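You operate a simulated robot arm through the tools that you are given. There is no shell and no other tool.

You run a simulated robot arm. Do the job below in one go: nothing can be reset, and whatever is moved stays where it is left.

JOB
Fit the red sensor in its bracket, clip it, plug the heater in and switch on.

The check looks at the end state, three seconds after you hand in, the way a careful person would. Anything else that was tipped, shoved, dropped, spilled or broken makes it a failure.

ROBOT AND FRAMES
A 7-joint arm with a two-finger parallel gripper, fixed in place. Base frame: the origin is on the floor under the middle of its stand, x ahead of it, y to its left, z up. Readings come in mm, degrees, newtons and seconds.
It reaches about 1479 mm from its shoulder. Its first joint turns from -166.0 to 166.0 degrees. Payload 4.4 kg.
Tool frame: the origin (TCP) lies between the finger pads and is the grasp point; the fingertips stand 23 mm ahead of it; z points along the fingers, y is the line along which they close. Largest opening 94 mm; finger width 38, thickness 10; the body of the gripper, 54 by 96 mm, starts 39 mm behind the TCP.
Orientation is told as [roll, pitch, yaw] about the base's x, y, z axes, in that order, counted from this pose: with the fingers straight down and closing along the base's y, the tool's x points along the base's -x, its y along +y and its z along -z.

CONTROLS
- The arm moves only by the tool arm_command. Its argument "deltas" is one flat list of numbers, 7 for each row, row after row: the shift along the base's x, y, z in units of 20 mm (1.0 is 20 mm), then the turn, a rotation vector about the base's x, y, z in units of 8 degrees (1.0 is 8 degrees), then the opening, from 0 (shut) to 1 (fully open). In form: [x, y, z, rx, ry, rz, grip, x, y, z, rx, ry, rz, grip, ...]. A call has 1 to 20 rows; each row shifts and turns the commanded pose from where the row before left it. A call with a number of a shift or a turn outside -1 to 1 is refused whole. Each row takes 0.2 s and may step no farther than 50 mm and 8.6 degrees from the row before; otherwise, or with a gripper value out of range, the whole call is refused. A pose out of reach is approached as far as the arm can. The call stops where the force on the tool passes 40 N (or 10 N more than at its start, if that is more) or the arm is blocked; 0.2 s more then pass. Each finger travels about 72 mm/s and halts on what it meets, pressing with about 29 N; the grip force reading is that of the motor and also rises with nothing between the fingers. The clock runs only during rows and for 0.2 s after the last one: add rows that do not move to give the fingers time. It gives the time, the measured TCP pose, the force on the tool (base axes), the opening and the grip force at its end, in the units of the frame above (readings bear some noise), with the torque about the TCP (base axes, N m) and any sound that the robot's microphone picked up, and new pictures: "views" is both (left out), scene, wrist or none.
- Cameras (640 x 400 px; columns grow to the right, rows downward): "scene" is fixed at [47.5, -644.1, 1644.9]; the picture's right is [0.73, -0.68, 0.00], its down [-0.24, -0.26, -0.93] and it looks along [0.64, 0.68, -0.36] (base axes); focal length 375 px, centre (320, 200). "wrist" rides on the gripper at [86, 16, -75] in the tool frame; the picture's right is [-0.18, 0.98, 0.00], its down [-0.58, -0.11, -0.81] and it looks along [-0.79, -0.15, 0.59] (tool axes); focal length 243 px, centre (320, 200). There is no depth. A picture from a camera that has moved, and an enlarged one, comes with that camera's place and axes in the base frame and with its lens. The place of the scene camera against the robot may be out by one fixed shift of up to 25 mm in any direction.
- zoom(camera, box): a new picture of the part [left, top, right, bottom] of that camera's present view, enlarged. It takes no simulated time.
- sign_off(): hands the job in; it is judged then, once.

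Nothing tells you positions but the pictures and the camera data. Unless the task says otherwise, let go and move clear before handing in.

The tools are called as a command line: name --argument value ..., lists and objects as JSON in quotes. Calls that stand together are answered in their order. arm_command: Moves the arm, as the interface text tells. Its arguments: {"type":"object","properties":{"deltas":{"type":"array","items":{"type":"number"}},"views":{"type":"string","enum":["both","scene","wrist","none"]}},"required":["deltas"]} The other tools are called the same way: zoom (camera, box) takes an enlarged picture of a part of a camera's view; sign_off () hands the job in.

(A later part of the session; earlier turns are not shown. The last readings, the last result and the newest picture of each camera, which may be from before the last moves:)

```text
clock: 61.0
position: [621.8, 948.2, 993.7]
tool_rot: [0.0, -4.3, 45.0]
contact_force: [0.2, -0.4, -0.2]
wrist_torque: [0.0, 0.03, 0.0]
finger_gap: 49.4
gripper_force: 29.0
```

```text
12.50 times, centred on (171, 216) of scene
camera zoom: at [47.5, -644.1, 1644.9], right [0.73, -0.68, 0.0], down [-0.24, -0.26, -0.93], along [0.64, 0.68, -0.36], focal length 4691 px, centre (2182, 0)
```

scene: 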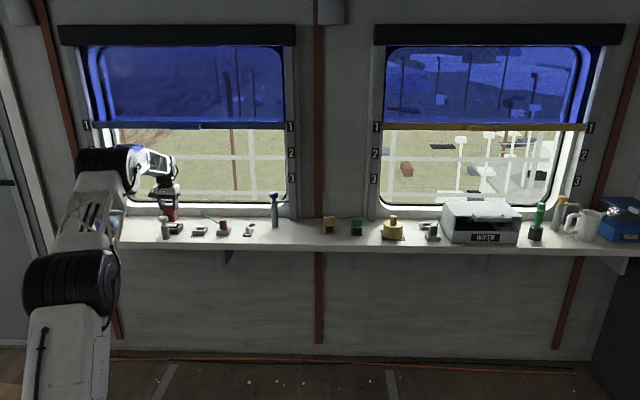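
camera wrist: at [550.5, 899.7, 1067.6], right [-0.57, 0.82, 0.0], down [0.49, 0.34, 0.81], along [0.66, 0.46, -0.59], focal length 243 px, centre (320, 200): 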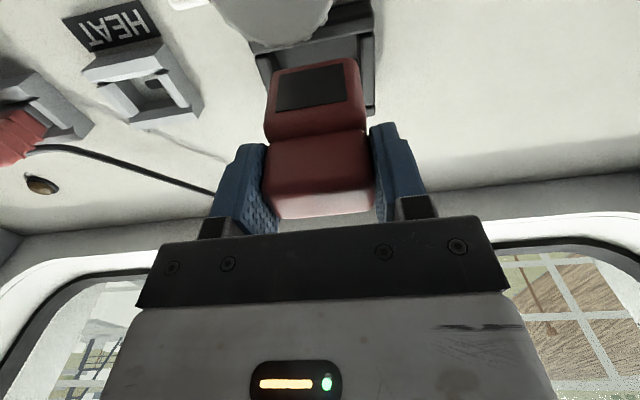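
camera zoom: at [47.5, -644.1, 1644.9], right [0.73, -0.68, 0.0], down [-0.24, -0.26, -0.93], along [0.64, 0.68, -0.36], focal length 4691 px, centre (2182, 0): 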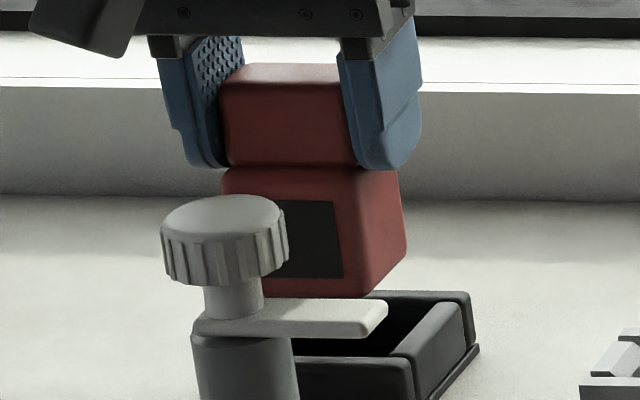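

arm_command --deltas '[0, 0, -0.4, 0, 0, 0, 0.3, 0, 0, -0.35, 0, 0, 0, 0.3, 0, 0, -0.1, 0, 0, 0, 0.3, 0, 0, 0, 0, 0, 0, 0.3, 0, 0, 0, 0, 0, 0, 0.3]' --views "none"

zoom --camera "wrist" --box '[240, 20, 400, 120]'

zoom --camera "scene" --box '[146, 204, 196, 236]'

```text
clock: 62.2
position: [622.7, 947.9, 978.1]
tool_rot: [0.1, -4.4, 45.1]
contact_force: [-0.1, 0.3, -1.5]
wrist_torque: [-0.01, 0.01, 0.03]
finger_gap: 49.6
gripper_force: 28.3
```

```text
4.00 times, centred on (320, 70) of wrist
camera zoom: at [545.8, 895.4, 1044.8], right [-0.57, 0.82, 0.01], down [0.44, 0.29, 0.85], along [0.69, 0.49, -0.53], focal length 970 px, centre (320, 720)
```

zoom: 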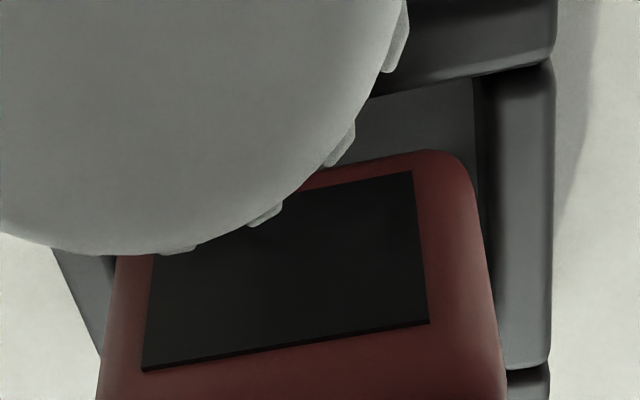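

```text
12.50 times, centred on (171, 220) of scene
camera zoom: at [47.5, -644.1, 1644.9], right [0.73, -0.68, 0.0], down [-0.24, -0.26, -0.93], along [0.64, 0.68, -0.36], focal length 4691 px, centre (2182, -50)
```

zoom: 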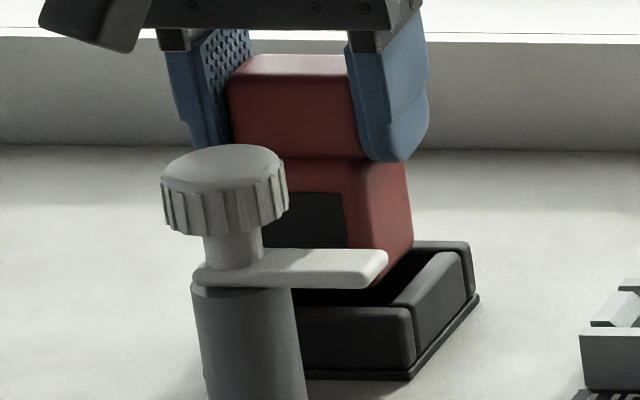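

arm_command --deltas '[0, 0, -0.1, 0, 0, 0, 0.3, 0, 0, -0.1, 0, 0, 0, 0.3, 0, 0, -0.1, 0, 0, 0, 0.3, 0, 0, 0, 0, 0, 0, 0.3]' --views "none"

```text
clock: 63.2
position: [621.1, 948.3, 970.5]
tool_rot: [0.0, -4.2, 45.1]
contact_force: [0.3, 0.5, -1.5]
wrist_torque: [-0.02, 0.0, 0.02]
finger_gap: 49.6
gripper_force: 29.3
```

arm_command --deltas '[0, 0, -0.1, 0, 0, 0, 0.3, 0, 0, -0.1, 0, 0, 0, 0.3, 0, 0, -0.1, 0, 0, 0, 0.3, 0, 0, 0, 0, 0, 0, 0.3]' --views "none"

zoom --camera "scene" --box '[146, 204, 196, 236]'

zoom --camera "wrist" --box '[240, 20, 400, 120]'

```text
clock: 64.2
position: [620.8, 947.8, 965.0]
tool_rot: [0.0, -4.3, 45.1]
contact_force: [-0.1, 0.2, -1.1]
wrist_torque: [-0.03, 0.02, 0.02]
finger_gap: 49.8
gripper_force: 28.4
```

```text
12.50 times, centred on (171, 220) of scene
camera zoom: at [47.5, -644.1, 1644.9], right [0.73, -0.68, 0.0], down [-0.24, -0.26, -0.93], along [0.64, 0.68, -0.36], focal length 4691 px, centre (2182, -50)
```

zoom: 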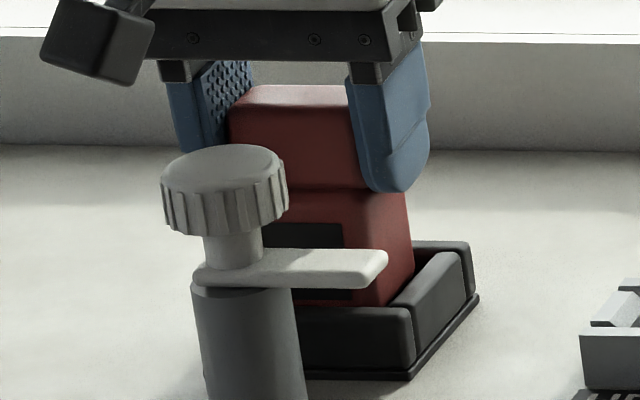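

```text
4.00 times, centred on (320, 70) of wrist
camera zoom: at [544.4, 895.4, 1033.2], right [-0.57, 0.82, 0.01], down [0.44, 0.29, 0.85], along [0.69, 0.49, -0.53], focal length 970 px, centre (320, 720)
```

zoom: 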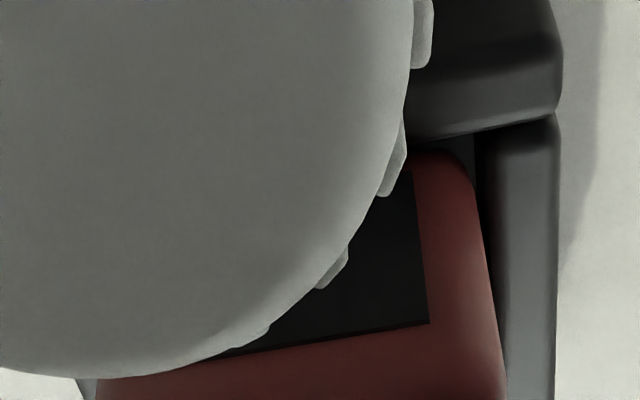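

It's going in cleanly with no contact. I'll continue in 2 mm steps, keeping an eye on the gap between the camera pod and the knob.

arm_command --deltas '[0, 0, -0.1, 0, 0, 0, 0.3, 0, 0, -0.1, 0, 0, 0, 0.3, 0, 0, -0.1, 0, 0, 0, 0.3, 0, 0, 0, 0, 0, 0, 0.3]' --views "none"

zoom --camera "scene" --box '[146, 204, 196, 236]'

```text
clock: 65.2
position: [622.3, 948.3, 958.3]
tool_rot: [0.0, -4.4, 45.1]
contact_force: [-0.5, -0.9, -1.2]
wrist_torque: [0.01, 0.03, -0.01]
finger_gap: 49.8
gripper_force: 29.2
```

```text
12.50 times, centred on (171, 220) of scene
camera zoom: at [47.5, -644.1, 1644.9], right [0.73, -0.68, 0.0], down [-0.24, -0.26, -0.93], along [0.64, 0.68, -0.36], focal length 4691 px, centre (2182, -50)
```

zoom: 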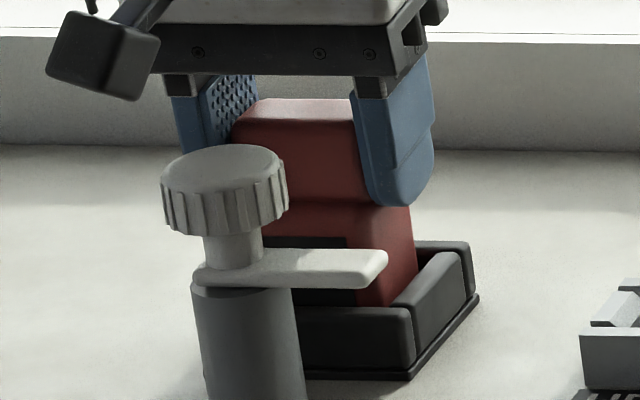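

arm_command --deltas '[0, 0, -0.1, 0, 0, 0, 0.3, 0, 0, -0.1, 0, 0, 0, 0.3, 0, 0, 0, 0, 0, 0, 0.3]' --views "none"

arm_command --deltas '[0, 0, -0.1, 0, 0, 0, 0.3, 0, 0, 0, 0, 0, 0, 0.3]' --views "none"

zoom --camera "scene" --box '[146, 204, 196, 236]'

```text
clock: 66.0
position: [622.4, 947.2, 955.4]
tool_rot: [-0.1, -4.3, 45.1]
contact_force: [-0.3, 0.0, -0.5]
wrist_torque: [-0.03, -0.03, 0.0]
finger_gap: 49.9
gripper_force: 29.1
```

```text
clock: 66.6
position: [622.9, 948.5, 952.0]
tool_rot: [0.0, -4.4, 45.0]
contact_force: [0.3, 0.3, -1.6]
wrist_torque: [-0.01, 0.0, -0.01]
finger_gap: 49.8
gripper_force: 28.8
```

```text
12.50 times, centred on (171, 220) of scene
camera zoom: at [47.5, -644.1, 1644.9], right [0.73, -0.68, 0.0], down [-0.24, -0.26, -0.93], along [0.64, 0.68, -0.36], focal length 4691 px, centre (2182, -50)
```

zoom: 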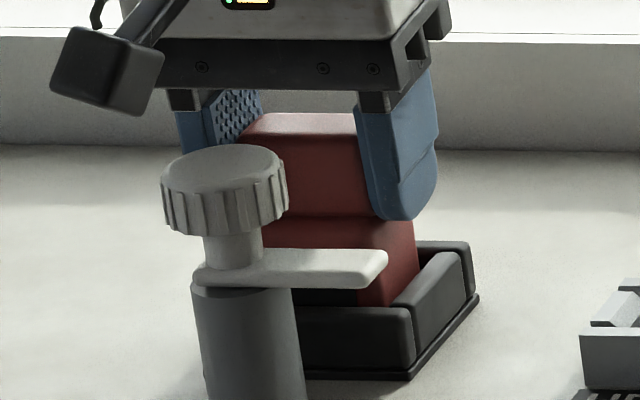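

arm_command --deltas '[0, 0, -0.1, 0, 0, 0, 0.3, 0, 0, 0, 0, 0, 0, 0.3]' --views "none"

arm_command --deltas '[0, 0, -0.1, 0, 0, 0, 0.3, 0, 0, 0, 0, 0, 0, 0.3]' --views "none"

```text
clock: 67.2
position: [622.3, 948.2, 952.1]
tool_rot: [0.0, -4.4, 45.2]
contact_force: [-0.4, -0.1, 11.3]
wrist_torque: [0.08, -0.17, -0.01]
finger_gap: 49.6
gripper_force: 29.2
```

```text
clock: 67.8
position: [621.3, 948.0, 951.5]
tool_rot: [0.0, -4.4, 45.1]
contact_force: [2.8, -5.1, 27.4]
wrist_torque: [0.15, -0.46, -0.06]
finger_gap: 49.6
gripper_force: 28.9
```

The sensor's base has reached the pocket floor, with contact at the back-bottom edge at z ≈ 886. I'll relieve the load by 1 mm, open the fingers and check how it sits.

arm_command --deltas '[0, 0, 0.07, 0, 0, 0, 0.3, 0, 0, 0, 0, 0, 0, 0.45, 0, 0, 0, 0, 0, 0, 0.6, 0, 0, 0, 0, 0, 0, 0.75, 0, 0, 0, 0, 0, 0, 0.75]' --views "both"

zoom --camera "scene" --box '[146, 204, 196, 236]'

```text
clock: 69.0
position: [621.3, 948.5, 951.3]
tool_rot: [0.1, -4.3, 45.1]
contact_force: [-0.8, -1.0, 0.3]
wrist_torque: [0.03, 0.0, -0.01]
finger_gap: 70.7
gripper_force: 0.1
camera wrist: at [545.1, 895.5, 1019.1], right [-0.57, 0.82, 0.01], down [0.44, 0.29, 0.85], along [0.69, 0.49, -0.53], focal length 243 px, centre (320, 200)
```

scene: 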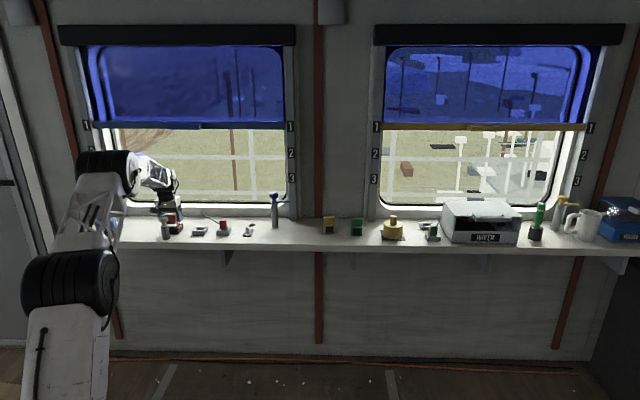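
wrist: 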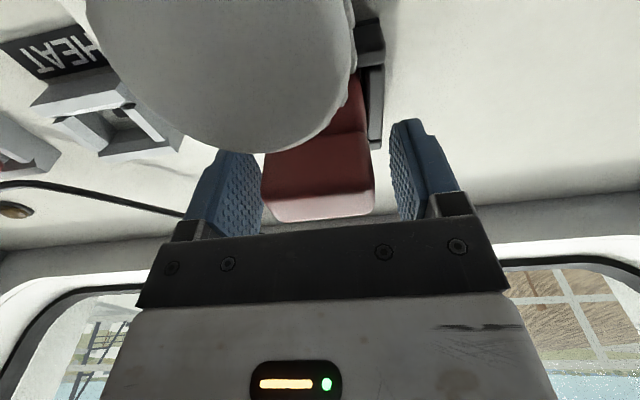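

```text
12.50 times, centred on (171, 220) of scene
camera zoom: at [47.5, -644.1, 1644.9], right [0.73, -0.68, 0.0], down [-0.24, -0.26, -0.93], along [0.64, 0.68, -0.36], focal length 4691 px, centre (2182, -50)
```

zoom: 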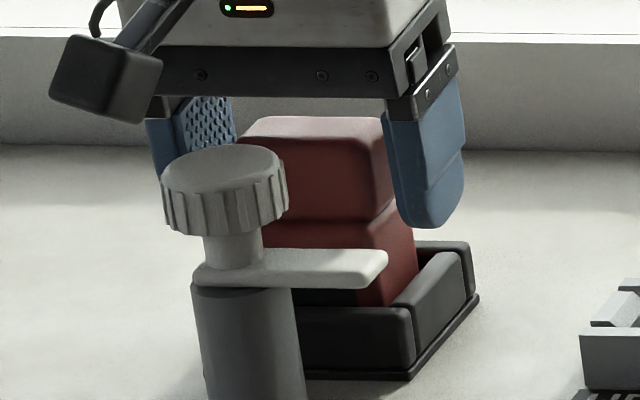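

The sensor stands upright in the pocket. I'll raise the gripper clear and tilt the camera to view the seating and the knob from above.

arm_command --deltas '[0, 0, 0.3, 0, 0, 0, 0.8, 0, 0, 0.7, 0, 0, 0, 0.9, 0, 0, 1, 0, 0, 0, 1, 0, 0, 1, 0, 0, 0, 1, 0, 0, 1, 0, 0, 0, 1, 0, 0, 1, 0, 0, 0, 1, 0, 0, 1, 0, 0, 0, 1, 0, 0, 1, -0.38, 0.38, 0, 1, -0.4, -0.4, 1, -0.6, 0.6, 0, 1, -0.7, -0.7, 0.8, -0.6, 0.6, 0, 1, -0.7, -0.7, 0, -0.6, 0.6, 0, 1, -0.7, -0.7, 0, -0.6, 0.6, 0, 1, -0.7, -0.7, 0, -0.3, 0.3, 0, 1, -0.7, -0.7, 0, 0, 0, 0, 1, 0, 0, 0, 0, 0, 0, 1, 0, 0, 0, 0, 0, 0, 1, 0, 0, 0, 0, 0, 0, 1]' --views "both"

zoom --camera "scene" --box '[146, 204, 196, 236]'

```text
clock: 72.6
position: [543.1, 869.2, 1127.0]
tool_rot: [0.1, 30.5, 45.2]
contact_force: [0.3, 0.6, -0.8]
wrist_torque: [-0.02, -0.01, 0.0]
finger_gap: 94.0
gripper_force: 0.0
camera wrist: at [505.0, 856.0, 1236.2], right [-0.58, 0.81, -0.09], down [0.72, 0.57, 0.4], along [0.37, 0.17, -0.91], focal length 243 px, centre (320, 200)
```

scene: 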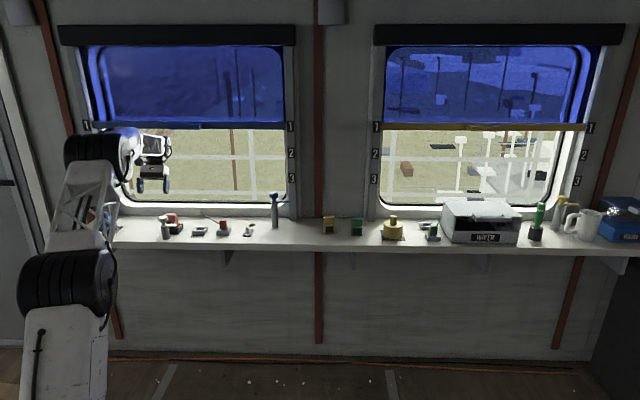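
wrist: 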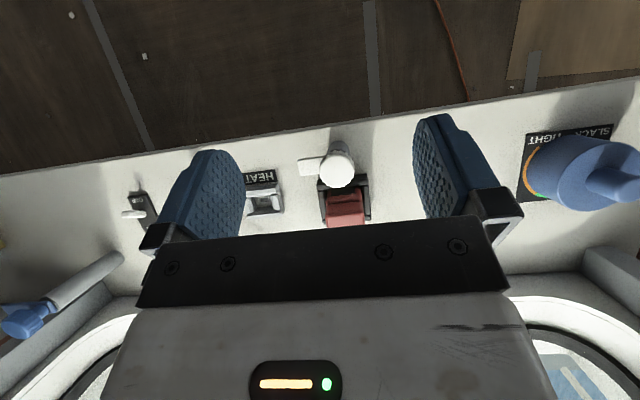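

```text
12.50 times, centred on (171, 220) of scene
camera zoom: at [47.5, -644.1, 1644.9], right [0.73, -0.68, 0.0], down [-0.24, -0.26, -0.93], along [0.64, 0.68, -0.36], focal length 4691 px, centre (2182, -50)
```

zoom: 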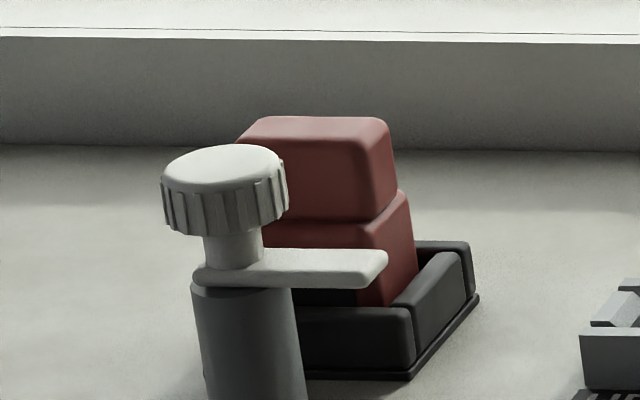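

zoom --camera "wrist" --box '[290, 135, 386, 235]'

zoom --camera "wrist" --box '[296, 135, 376, 185]'

```text
4.00 times, centred on (338, 185) of wrist
camera zoom: at [505.0, 856.0, 1236.2], right [-0.58, 0.81, -0.09], down [0.72, 0.57, 0.4], along [0.37, 0.17, -0.91], focal length 970 px, centre (248, 260)
```

zoom: 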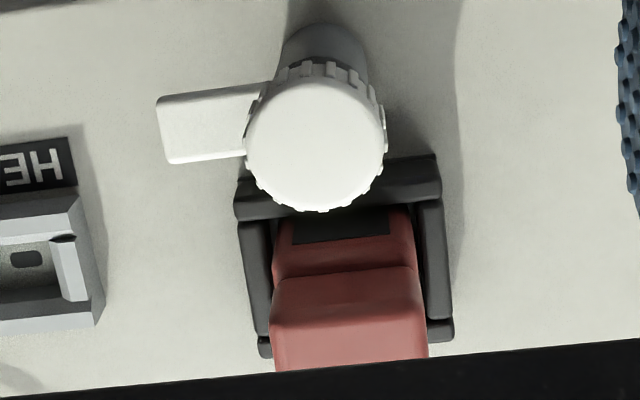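

```text
8.00 times, centred on (336, 160) of wrist
camera zoom: at [505.0, 856.0, 1236.2], right [-0.58, 0.81, -0.09], down [0.72, 0.57, 0.4], along [0.37, 0.17, -0.91], focal length 1941 px, centre (192, 520)
```

zoom: 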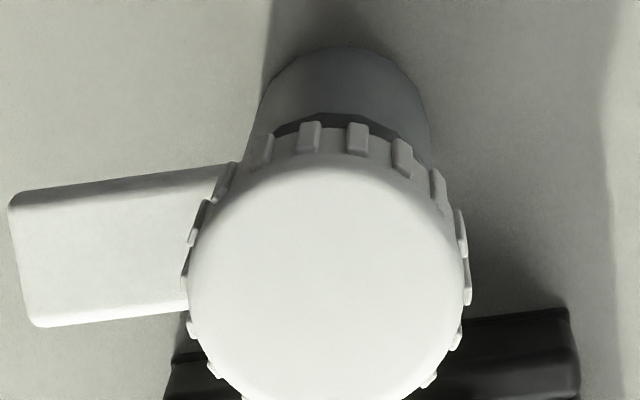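

The sensor is seated squarely in its bracket. Next is the clip. The knob centre is near P = 1038, T = -230, and its arm must swing +90° from along the shelf to over the sensor. I'll stand the tool vertical over the knob and turn it to yaw -45, so the fingers close either side of the arm.

arm_command --deltas '[0, 0, 0, 0.54, -0.54, 0, 0.8, 0.3, 0.3, 0, 0.54, -0.54, 0, 0.65, 0.4, 0.4, -0.2, 0.54, -0.54, 0, 0.65, 0.4, 0.4, -0.4, 0.54, -0.54, 0, 0.65, 0.31, 0.27, -0.4, 0.54, -0.54, 0, 0.65, 0, 0, 0, 0, 0, -0.9375, 0.65, 0, 0, 0, 0, 0, -0.9375, 0.65, 0, 0, 0, 0, 0, -0.9375, 0.65, 0, 0, 0, 0, 0, -0.9375, 0.65, 0, 0, 0, 0, 0, -0.9375, 0.65, 0, 0, 0, 0, 0, -0.9375, 0.65, 0, 0, 0, 0, 0, -0.9375, 0.65, 0, 0, 0, 0, 0, -0.9375, 0.65, 0, 0, 0, 0, 0, -0.9375, 0.65, 0, 0, 0, 0, 0, -0.9375, 0.65, 0, 0, 0, 0, 0, -0.9375, 0.65, 0, 0, 0, 0, 0, -0.9375, 0.65, 0, 0, 0, 0, 0, 0, 0.65, 0, 0, 0, 0, 0, 0, 0.65, 0, 0, 0, 0, 0, 0, 0.65]' --views "both"

zoom --camera "scene" --box '[137, 180, 201, 240]'

zoom --camera "wrist" --box '[240, 20, 400, 120]'

```text
clock: 76.8
position: [571.4, 897.8, 1106.4]
tool_rot: [0.0, 0.0, -44.9]
contact_force: [-0.4, 0.8, 0.2]
wrist_torque: [0.04, 0.0, -0.02]
finger_gap: 61.2
gripper_force: 0.0
camera wrist: at [521.9, 971.3, 1181.7], right [0.82, 0.57, 0.0], down [0.34, -0.49, 0.81], along [0.46, -0.66, -0.59], focal length 243 px, centre (320, 200)
```

scene: 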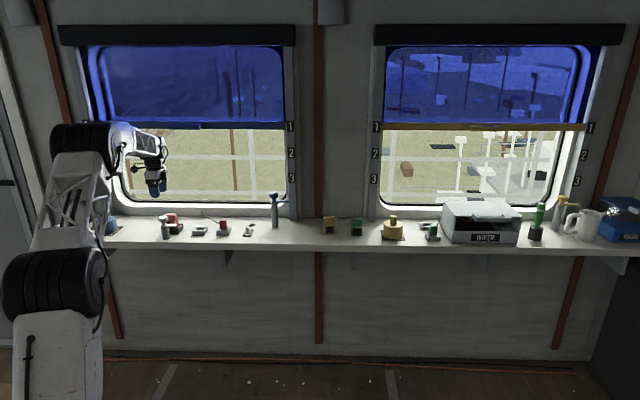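
wrist: 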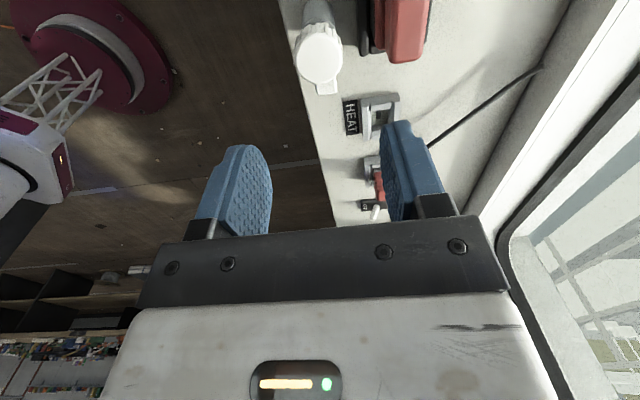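

```text
6.67 times, centred on (169, 210) of scene
camera zoom: at [47.5, -644.1, 1644.9], right [0.73, -0.68, 0.0], down [-0.24, -0.26, -0.93], along [0.64, 0.68, -0.36], focal length 2502 px, centre (1327, 133)
```

zoom: 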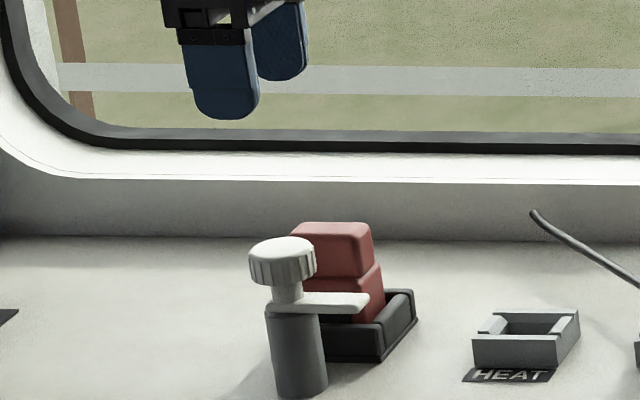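

```text
4.00 times, centred on (320, 70) of wrist
camera zoom: at [521.9, 971.3, 1181.7], right [0.82, 0.57, 0.0], down [0.34, -0.49, 0.81], along [0.46, -0.66, -0.59], focal length 970 px, centre (320, 720)
```

zoom: 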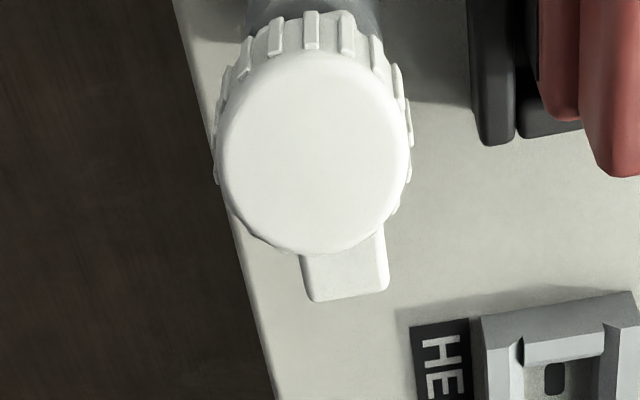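

The TCP is centred over the knob to within about 1 mm. I'll descend beside it, keeping the tips above the post top and short of the sensor, and check before closing.

arm_command --deltas '[0, 0, -0.9, 0, 0, 0, 0.65, 0, 0, -0.9, 0, 0, 0, 0.65, 0, 0, -0.9, 0, 0, 0, 0.65, 0, 0, -0.9, 0, 0, 0, 0.65, 0, 0, -0.9, 0, 0, 0, 0.65, 0, 0, -0.8, 0, 0, 0, 0.65, 0, 0, 0, 0, 0, 0, 0.65, 0, 0, 0, 0, 0, 0, 0.65, 0, 0, 0, 0, 0, 0, 0.65]' --views "both"

zoom --camera "scene" --box '[146, 198, 196, 238]'

```text
clock: 78.8
position: [572.9, 897.6, 1000.7]
tool_rot: [0.0, 0.0, -44.9]
contact_force: [-0.2, 0.0, -0.5]
wrist_torque: [0.02, 0.01, -0.03]
finger_gap: 61.0
gripper_force: 0.1
camera wrist: at [523.4, 971.1, 1075.6], right [0.82, 0.57, 0.0], down [0.34, -0.49, 0.81], along [0.46, -0.66, -0.59], focal length 243 px, centre (320, 200)
```

scene: 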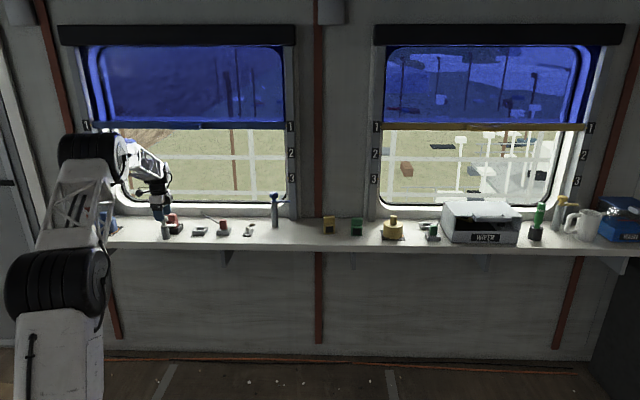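
wrist: 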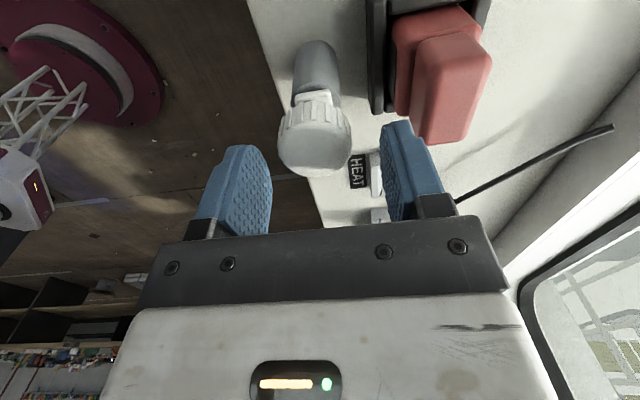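

```text
10.00 times, centred on (171, 218) of scene
camera zoom: at [47.5, -644.1, 1644.9], right [0.73, -0.68, 0.0], down [-0.24, -0.26, -0.93], along [0.64, 0.68, -0.36], focal length 3753 px, centre (1810, 20)
```

zoom: 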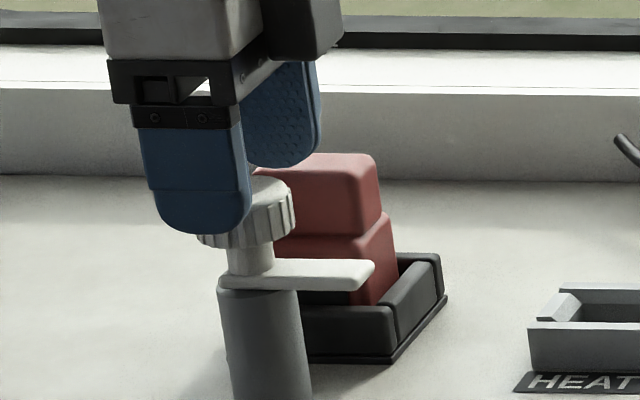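

arm_command --deltas '[-0.053, -0.053, -0.5, 0, 0, 0, 0.65, 0, 0, -0.5, 0, 0, 0, 0.65, 0, 0, -0.3, 0, 0, 0, 0.65, 0, 0, 0, 0, 0, 0, 0.65, 0, 0, 0, 0, 0, 0, 0.65]' --views "wrist"

zoom --camera "scene" --box '[146, 198, 196, 238]'

```text
clock: 80.0
position: [570.9, 896.7, 972.6]
tool_rot: [0.0, -0.1, -45.0]
contact_force: [0.2, 0.1, 0.3]
wrist_torque: [-0.01, 0.0, -0.04]
finger_gap: 61.1
gripper_force: 0.0
camera wrist: at [520.3, 970.5, 1049.3], right [0.82, 0.57, 0.0], down [0.34, -0.49, 0.81], along [0.46, -0.66, -0.59], focal length 243 px, centre (320, 200)
```

wrist: 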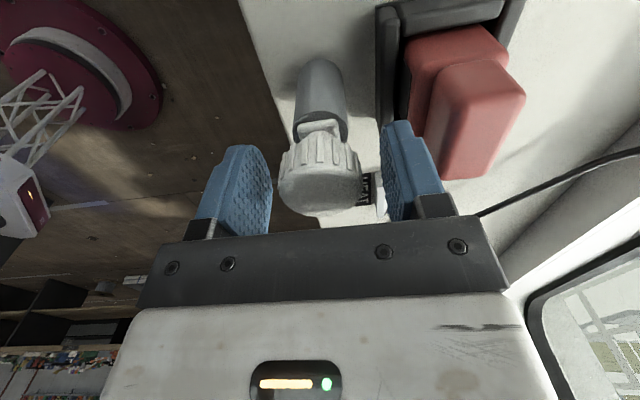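

```text
10.00 times, centred on (171, 218) of scene
camera zoom: at [47.5, -644.1, 1644.9], right [0.73, -0.68, 0.0], down [-0.24, -0.26, -0.93], along [0.64, 0.68, -0.36], focal length 3753 px, centre (1810, 20)
```

zoom: 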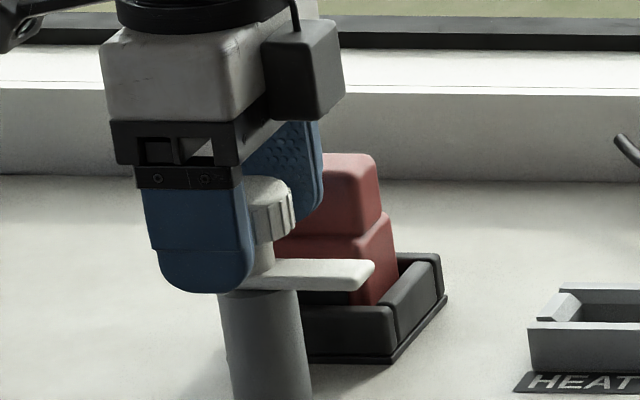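

arm_command --deltas '[0, 0, 0, 0, 0, 0, 0.5, 0, 0, 0, 0, 0, 0, 0.4, 0, 0, 0, 0, 0, 0, 0.25, 0, 0, 0, 0, 0, 0, 0.2, 0, 0, 0, 0, 0, 0, 0.2]' --views "wrist"

```text
clock: 81.2
position: [571.0, 896.5, 974.6]
tool_rot: [0.0, 0.0, -44.9]
contact_force: [-0.2, 0.1, 0.8]
wrist_torque: [0.19, -0.19, -0.01]
finger_gap: 39.7
gripper_force: 44.9
camera wrist: at [520.3, 970.5, 1049.4], right [0.82, 0.57, 0.0], down [0.34, -0.49, 0.81], along [0.46, -0.66, -0.59], focal length 243 px, centre (320, 200)
```

wrist: 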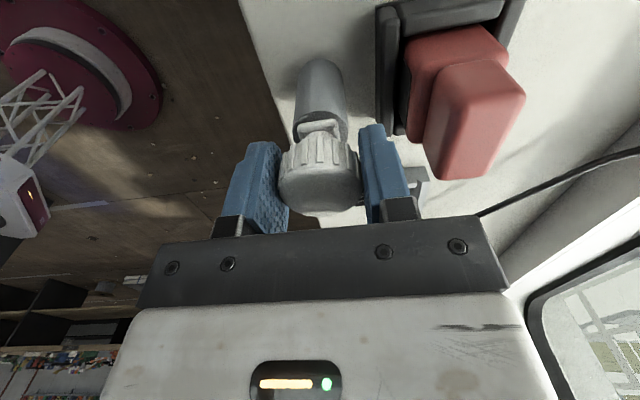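

The knob is gripped at 39.7 mm. I'll turn it a first 16° and check the torque and picture.

arm_command --deltas '[0, 0, 0, 0, 0, 0.5, 0.2, 0, 0, 0, 0, 0, 0.5, 0.2, 0, 0, 0, 0, 0, 0.5, 0.2, 0, 0, 0, 0, 0, 0.5, 0.2, 0, 0, 0, 0, 0, 0, 0.2]' --views "wrist"

zoom --camera "scene" --box '[146, 198, 196, 238]'

```text
clock: 82.4
position: [570.9, 897.8, 974.1]
tool_rot: [-0.2, 0.0, -28.8]
contact_force: [-11.2, 14.2, -0.2]
wrist_torque: [0.05, 0.36, 0.03]
finger_gap: 39.9
gripper_force: 45.2
camera wrist: at [502.0, 953.5, 1049.4], right [0.64, 0.77, 0.0], down [0.46, -0.38, 0.81], along [0.62, -0.51, -0.59], focal length 243 px, centre (320, 200)
```

wrist: 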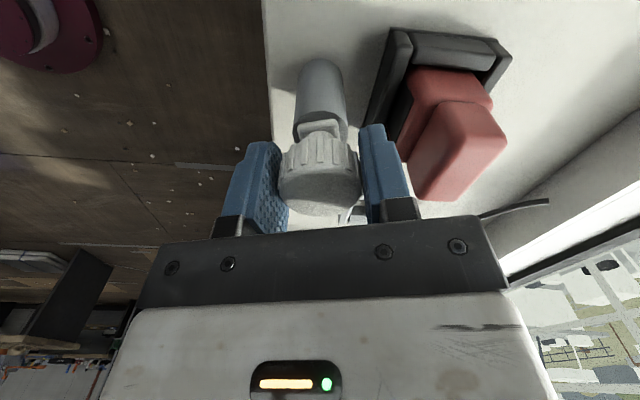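

```text
10.00 times, centred on (171, 218) of scene
camera zoom: at [47.5, -644.1, 1644.9], right [0.73, -0.68, 0.0], down [-0.24, -0.26, -0.93], along [0.64, 0.68, -0.36], focal length 3753 px, centre (1810, 20)
```

zoom: 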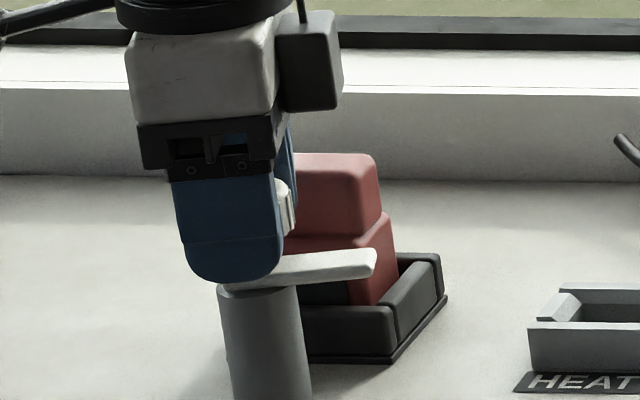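

The arm follows the knob. There's about 18 N of side load from a slight axis offset, so I'll shift 1 mm toward -T and keep turning in stages.

arm_command --deltas '[-0.04, 0.04, 0, 0, 0, 0.5, 0.2, 0, 0, 0, 0, 0, 0.5, 0.2, 0, 0, 0, 0, 0, 0.5, 0.2, 0, 0, 0, 0, 0, 0.5, 0.2, 0, 0, 0, 0, 0, 0, 0.2]' --views "none"

zoom --camera "scene" --box '[146, 198, 196, 238]'

```text
clock: 83.6
position: [570.6, 895.9, 974.8]
tool_rot: [0.0, 0.0, -12.9]
contact_force: [-3.3, -4.2, -0.6]
wrist_torque: [0.11, -0.57, -0.03]
finger_gap: 39.9
gripper_force: 45.1
```

```text
10.00 times, centred on (171, 218) of scene
camera zoom: at [47.5, -644.1, 1644.9], right [0.73, -0.68, 0.0], down [-0.24, -0.26, -0.93], along [0.64, 0.68, -0.36], focal length 3753 px, centre (1810, 20)
```

zoom: 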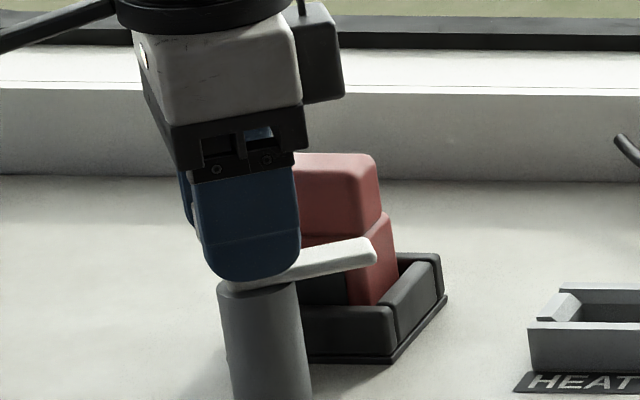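

arm_command --deltas '[0, 0, 0, 0, 0, 0.5, 0.2, 0, 0, 0, 0, 0, 0.5, 0.2, 0, 0, 0, 0, 0, 0.5, 0.2, 0, 0, 0, 0, 0, 0.5, 0.2, 0, 0, 0, 0, 0, 0, 0.2]' --views "none"

zoom --camera "scene" --box '[146, 198, 196, 238]'

zoom --camera "wrist" --box '[260, 40, 520, 240]'

```text
clock: 84.4
position: [570.5, 897.0, 974.2]
tool_rot: [-0.2, 0.0, -1.9]
contact_force: [-4.3, -11.6, 3.2]
wrist_torque: [-0.19, -0.1, -0.01]
finger_gap: 39.8
gripper_force: 45.0
stopped in row 3: the force on the tool passed its limit at 42 N (the readings are from after the stop); the commanded pose is now the measured one
```

```text
10.00 times, centred on (171, 218) of scene
camera zoom: at [47.5, -644.1, 1644.9], right [0.73, -0.68, 0.0], down [-0.24, -0.26, -0.93], along [0.64, 0.68, -0.36], focal length 3753 px, centre (1810, 20)
```

zoom: 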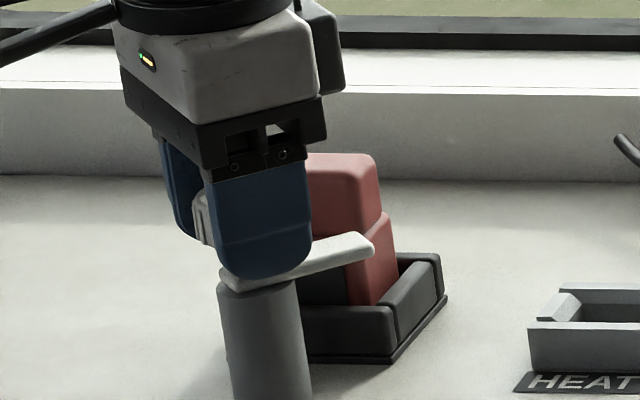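

```text
2.00 times, centred on (390, 140) of wrist
camera zoom: at [484.0, 916.6, 1049.3], right [0.22, 0.98, 0.0], down [0.58, -0.13, 0.81], along [0.79, -0.18, -0.59], focal length 485 px, centre (180, 320)
```

zoom: 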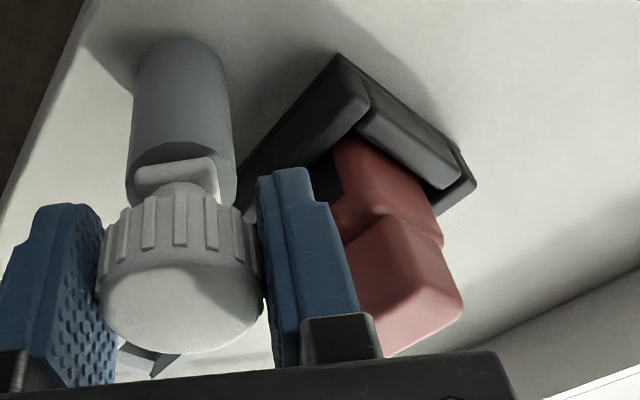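

The turn stopped at about 43° on a side-force spike, and nothing is touching the sensor. I'll relieve the side load slightly and continue with smaller steps.

arm_command --deltas '[-0.01, -0.03, 0, 0, 0, 0.2, 0.2, 0, 0, 0, 0, 0, 0.25, 0.2, 0, 0, 0, 0, 0, 0.25, 0.2, 0, 0, 0, 0, 0, 0, 0.2]' --views "none"

```text
clock: 85.4
position: [569.8, 897.2, 973.3]
tool_rot: [-0.1, -0.1, 3.6]
contact_force: [13.2, 13.9, -4.5]
wrist_torque: [0.63, -0.18, 0.03]
finger_gap: 39.9
gripper_force: 45.5
```

arm_command --deltas '[0.015, 0.015, 0, 0, 0, 0.25, 0.2, 0, 0, 0, 0, 0, 0.25, 0.2, 0, 0, 0, 0, 0, 0.25, 0.2, 0, 0, 0, 0, 0, 0, 0.2]' --views "none"

```text
clock: 86.4
position: [570.7, 897.2, 975.0]
tool_rot: [-0.1, 0.1, 9.6]
contact_force: [-7.1, -16.8, 9.8]
wrist_torque: [-0.24, 1.09, -0.07]
finger_gap: 39.6
gripper_force: 45.7
```

The side load swings with sub-millimetre offsets. I'll release and regrip the knob here so the fingers recentre, then finish the turn.

arm_command --deltas '[0, 0, 0, 0, 0, 0, 0.55, 0, 0, 0, 0, 0, 0, 0.55, 0, 0, 0, 0, 0, 0, 0.55, 0, 0, 0, 0, 0, 0, 0.55]' --views "wrist"

zoom --camera "scene" --box '[146, 198, 196, 238]'

zoom --camera "wrist" --box '[220, 80, 420, 240]'

```text
clock: 87.4
position: [570.3, 896.1, 973.4]
tool_rot: [-0.2, 0.0, 9.6]
contact_force: [-0.3, 0.6, 0.2]
wrist_torque: [-0.03, 0.04, 0.03]
finger_gap: 51.6
gripper_force: 0.0
camera wrist: at [482.0, 899.0, 1048.7], right [0.02, 1.0, 0.0], down [0.59, -0.01, 0.81], along [0.81, -0.02, -0.59], focal length 243 px, centre (320, 200)
```

wrist: 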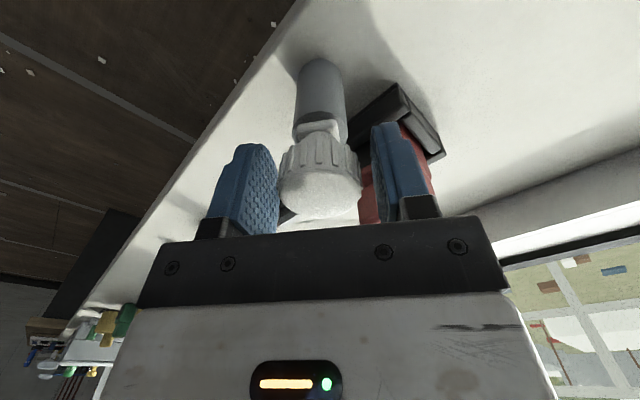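

```text
10.00 times, centred on (171, 218) of scene
camera zoom: at [47.5, -644.1, 1644.9], right [0.73, -0.68, 0.0], down [-0.24, -0.26, -0.93], along [0.64, 0.68, -0.36], focal length 3753 px, centre (1810, 20)
```

zoom: 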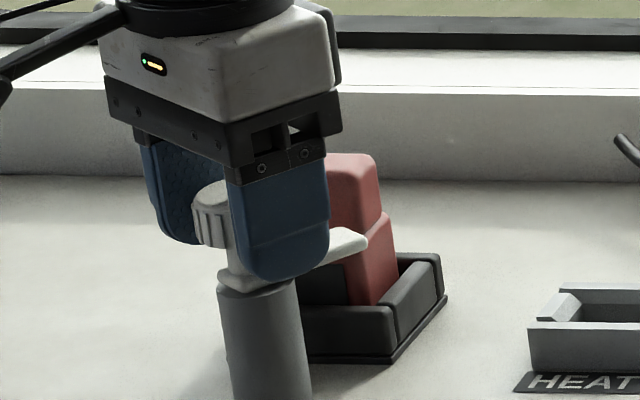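

```text
2.50 times, centred on (320, 160) of wrist
camera zoom: at [482.0, 899.0, 1048.7], right [0.02, 1.0, 0.0], down [0.59, -0.01, 0.81], along [0.81, -0.02, -0.59], focal length 606 px, centre (320, 300)
```

zoom: 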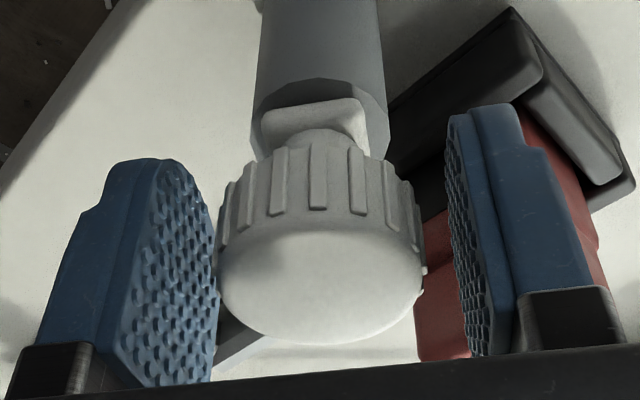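

arm_command --deltas '[0, 0, 0, 0, 0, 0, 0.4, 0, 0, 0, 0, 0, 0, 0.3, 0, 0, 0, 0, 0, 0, 0.3, 0, 0, 0, 0, 0, 0, 0.3]' --views "none"

arm_command --deltas '[0, 0, 0, 0, 0, 0.25, 0.3, 0, 0, 0, 0, 0, 0.25, 0.3, 0, 0, 0, 0, 0, 0.25, 0.3, 0, 0, 0, 0, 0, 0.25, 0.3, 0, 0, 0, 0, 0, 0, 0.3]' --views "none"

```text
clock: 88.4
position: [570.8, 895.7, 974.3]
tool_rot: [-0.1, 0.0, 9.5]
contact_force: [0.0, -12.6, 1.1]
wrist_torque: [0.25, 0.11, 0.01]
finger_gap: 40.1
gripper_force: 44.8
```

```text
clock: 89.6
position: [569.7, 896.6, 973.5]
tool_rot: [-0.3, 0.1, 17.6]
contact_force: [14.1, -21.9, -6.6]
wrist_torque: [0.39, -0.74, -0.05]
finger_gap: 39.9
gripper_force: 45.2
```

arm_command --deltas '[0.014, -0.022, 0, 0, 0, 0, 0.3, 0, 0, 0, 0, 0, 0, 0.3]' --views "none"

arm_command --deltas '[0, 0, 0, 0, 0, 0.25, 0.3, 0, 0, 0, 0, 0, 0.25, 0.3, 0, 0, 0, 0, 0, 0, 0.3]' --views "none"

```text
clock: 90.2
position: [570.2, 896.9, 973.6]
tool_rot: [-0.1, 0.1, 17.7]
contact_force: [14.6, -20.2, -3.5]
wrist_torque: [-0.05, 0.89, -0.04]
finger_gap: 39.7
gripper_force: 45.2
```

```text
clock: 91.0
position: [570.7, 895.0, 973.2]
tool_rot: [-0.1, 0.1, 21.6]
contact_force: [-3.4, -32.7, -0.9]
wrist_torque: [0.38, -0.32, -0.05]
finger_gap: 39.5
gripper_force: 45.2
```

arm_command --deltas '[0, -0.05, 0, 0, 0, 0, 0.3, 0, 0, 0, 0, 0, 0, 0.3]' --views "none"

zoom --camera "scene" --box '[146, 198, 196, 238]'

```text
clock: 91.6
position: [571.6, 896.4, 974.5]
tool_rot: [0.0, 0.0, 21.6]
contact_force: [13.6, -2.5, -2.6]
wrist_torque: [0.25, 0.69, -0.02]
finger_gap: 40.1
gripper_force: 45.2
```

```text
10.00 times, centred on (171, 218) of scene
camera zoom: at [47.5, -644.1, 1644.9], right [0.73, -0.68, 0.0], down [-0.24, -0.26, -0.93], along [0.64, 0.68, -0.36], focal length 3753 px, centre (1810, 20)
```

zoom: 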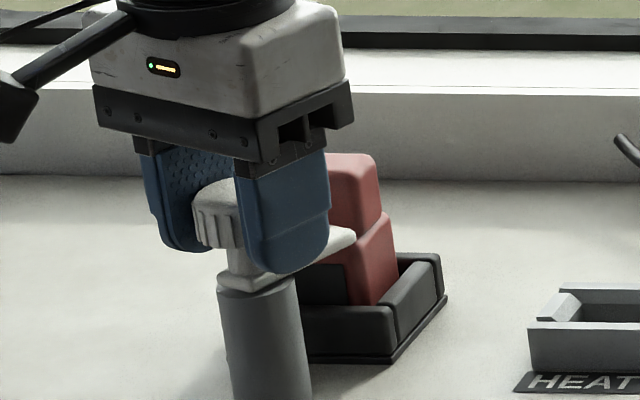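

arm_command --deltas '[0.015, 0, 0, 0, 0, 0.25, 0.3, 0, 0, 0, 0, 0, 0.25, 0.3, 0, 0, 0, 0, 0, 0.2, 0.3, 0, 0, 0, 0, 0, 0, 0.3]' --views "none"

```text
clock: 92.6
position: [570.7, 895.6, 973.8]
tool_rot: [-0.2, 0.0, 27.2]
contact_force: [0.5, 14.6, -7.1]
wrist_torque: [0.81, -0.35, 0.04]
finger_gap: 39.8
gripper_force: 44.8
```

arm_command --deltas '[0, 0.01, 0, 0, 0, 0.25, 0.3, 0, 0, 0, 0, 0, 0.25, 0.3, 0, 0, 0, 0, 0, 0.2, 0.3, 0, 0, 0, 0, 0, 0, 0.3]' --views "none"

zoom --camera "scene" --box '[146, 198, 196, 238]'

zoom --camera "wrist" --box '[220, 40, 420, 240]'

```text
clock: 93.6
position: [571.1, 896.3, 973.3]
tool_rot: [-0.1, 0.0, 32.8]
contact_force: [-9.2, 35.8, -8.8]
wrist_torque: [0.18, 0.73, 0.05]
finger_gap: 39.8
gripper_force: 45.3
```

```text
10.00 times, centred on (171, 218) of scene
camera zoom: at [47.5, -644.1, 1644.9], right [0.73, -0.68, 0.0], down [-0.24, -0.26, -0.93], along [0.64, 0.68, -0.36], focal length 3753 px, centre (1810, 20)
```

zoom: 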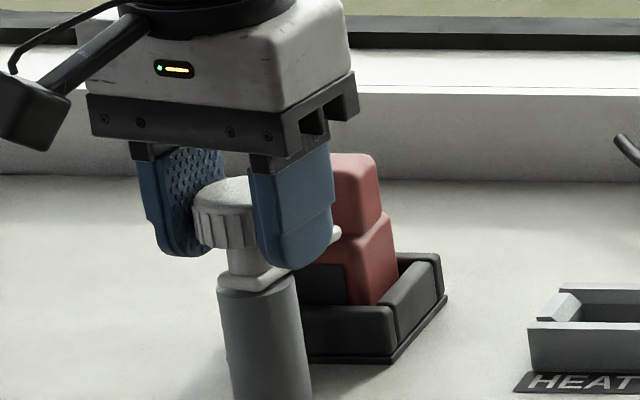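

```text
2.00 times, centred on (320, 140) of wrist
camera zoom: at [488.7, 863.4, 1048.7], right [-0.38, 0.93, 0.0], down [0.55, 0.22, 0.81], along [0.75, 0.3, -0.59], focal length 485 px, centre (320, 320)
```

zoom: 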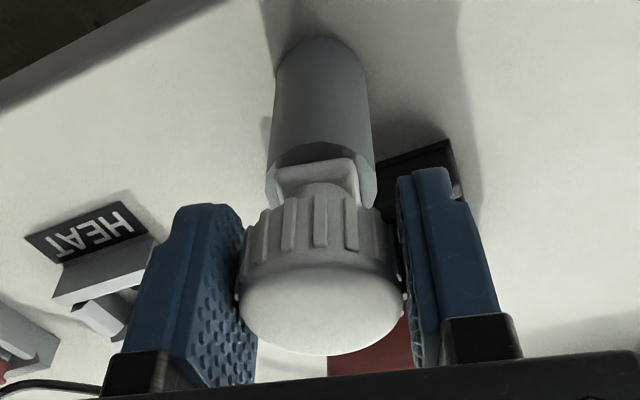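

arm_command --deltas '[-0.01, 0.045, 0, 0, 0, 0, 0.3, 0, 0, 0, 0, 0, 0, 0.3]' --views "none"

arm_command --deltas '[0, 0, 0, 0, 0, 0.25, 0.3, 0, 0, 0, 0, 0, 0.25, 0.3, 0, 0, 0, 0, 0, 0, 0.3]' --views "none"

```text
clock: 94.2
position: [571.3, 895.9, 974.0]
tool_rot: [-0.1, 0.0, 32.8]
contact_force: [-17.6, 6.2, -3.9]
wrist_torque: [0.42, -0.02, -0.02]
finger_gap: 39.7
gripper_force: 45.2
```

```text
clock: 95.2
position: [570.5, 896.1, 973.4]
tool_rot: [-0.2, 0.1, 36.8]
contact_force: [-1.7, -6.6, 1.2]
wrist_torque: [0.45, 0.06, -0.01]
finger_gap: 39.9
gripper_force: 45.1
stopped in row 3: the force on the tool passed its limit at 41 N (the readings are from after the stop); the commanded pose is now the measured one
```

arm_command --deltas '[0, 0, 0, 0, 0, 0.2, 0.3, 0, 0, 0, 0, 0, 0.2, 0.3, 0, 0, 0, 0, 0, 0, 0.3]' --views "none"

zoom --camera "scene" --box '[146, 198, 196, 238]'

```text
clock: 96.0
position: [572.2, 896.0, 973.2]
tool_rot: [-0.2, 0.2, 40.0]
contact_force: [-7.7, -1.8, -2.6]
wrist_torque: [-0.11, 0.49, -0.02]
finger_gap: 39.8
gripper_force: 45.2
```

```text
10.00 times, centred on (171, 218) of scene
camera zoom: at [47.5, -644.1, 1644.9], right [0.73, -0.68, 0.0], down [-0.24, -0.26, -0.93], along [0.64, 0.68, -0.36], focal length 3753 px, centre (1810, 20)
```

zoom: 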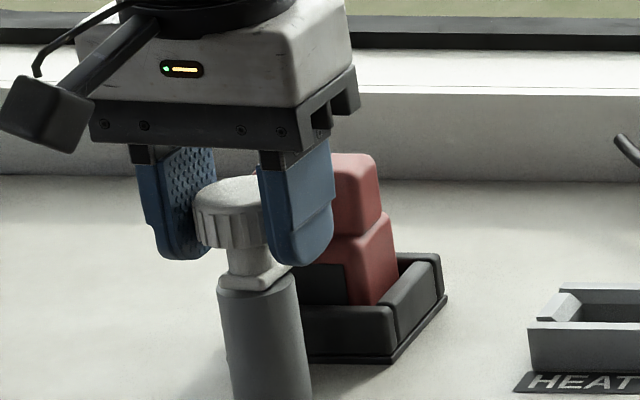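

arm_command --deltas '[-0.005, 0, 0, 0, 0, 0.2, 0.3, 0, 0, 0, 0, 0, 0.2, 0.3, 0, 0, 0, 0, 0, 0.2, 0.3, 0, 0, 0, 0, 0, 0, 0.3]' --views "none"

zoom --camera "scene" --box '[146, 198, 196, 238]'

zoom --camera "wrist" --box '[220, 40, 420, 240]'

```text
clock: 97.0
position: [570.5, 896.3, 973.7]
tool_rot: [-0.1, 0.2, 44.8]
contact_force: [-7.1, 5.6, -6.7]
wrist_torque: [0.37, 0.44, 0.0]
finger_gap: 39.6
gripper_force: 44.9
```

```text
10.00 times, centred on (171, 218) of scene
camera zoom: at [47.5, -644.1, 1644.9], right [0.73, -0.68, 0.0], down [-0.24, -0.26, -0.93], along [0.64, 0.68, -0.36], focal length 3753 px, centre (1810, 20)
```

zoom: 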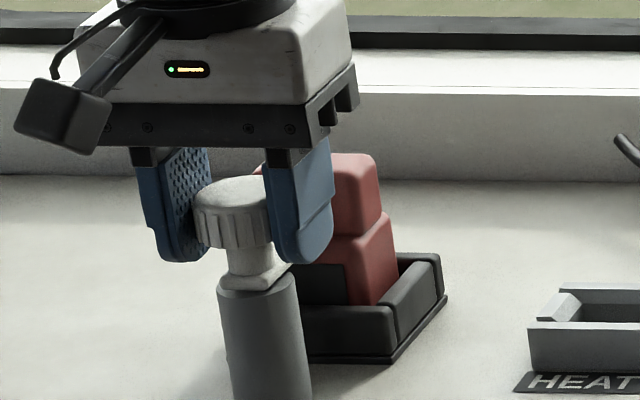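

```text
2.00 times, centred on (320, 140) of wrist
camera zoom: at [497.6, 847.3, 1049.0], right [-0.56, 0.83, 0.0], down [0.49, 0.34, 0.8], along [0.67, 0.45, -0.59], focal length 485 px, centre (320, 320)
```

zoom: 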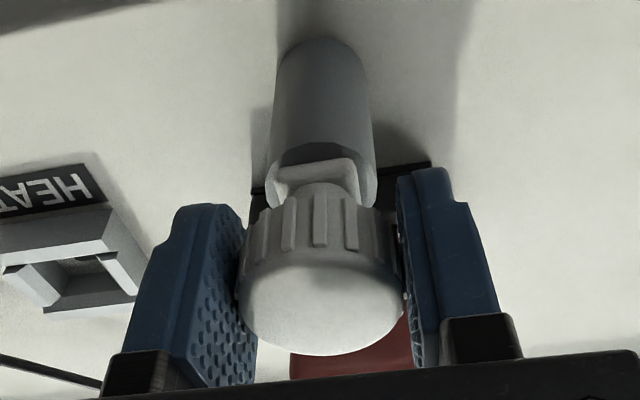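

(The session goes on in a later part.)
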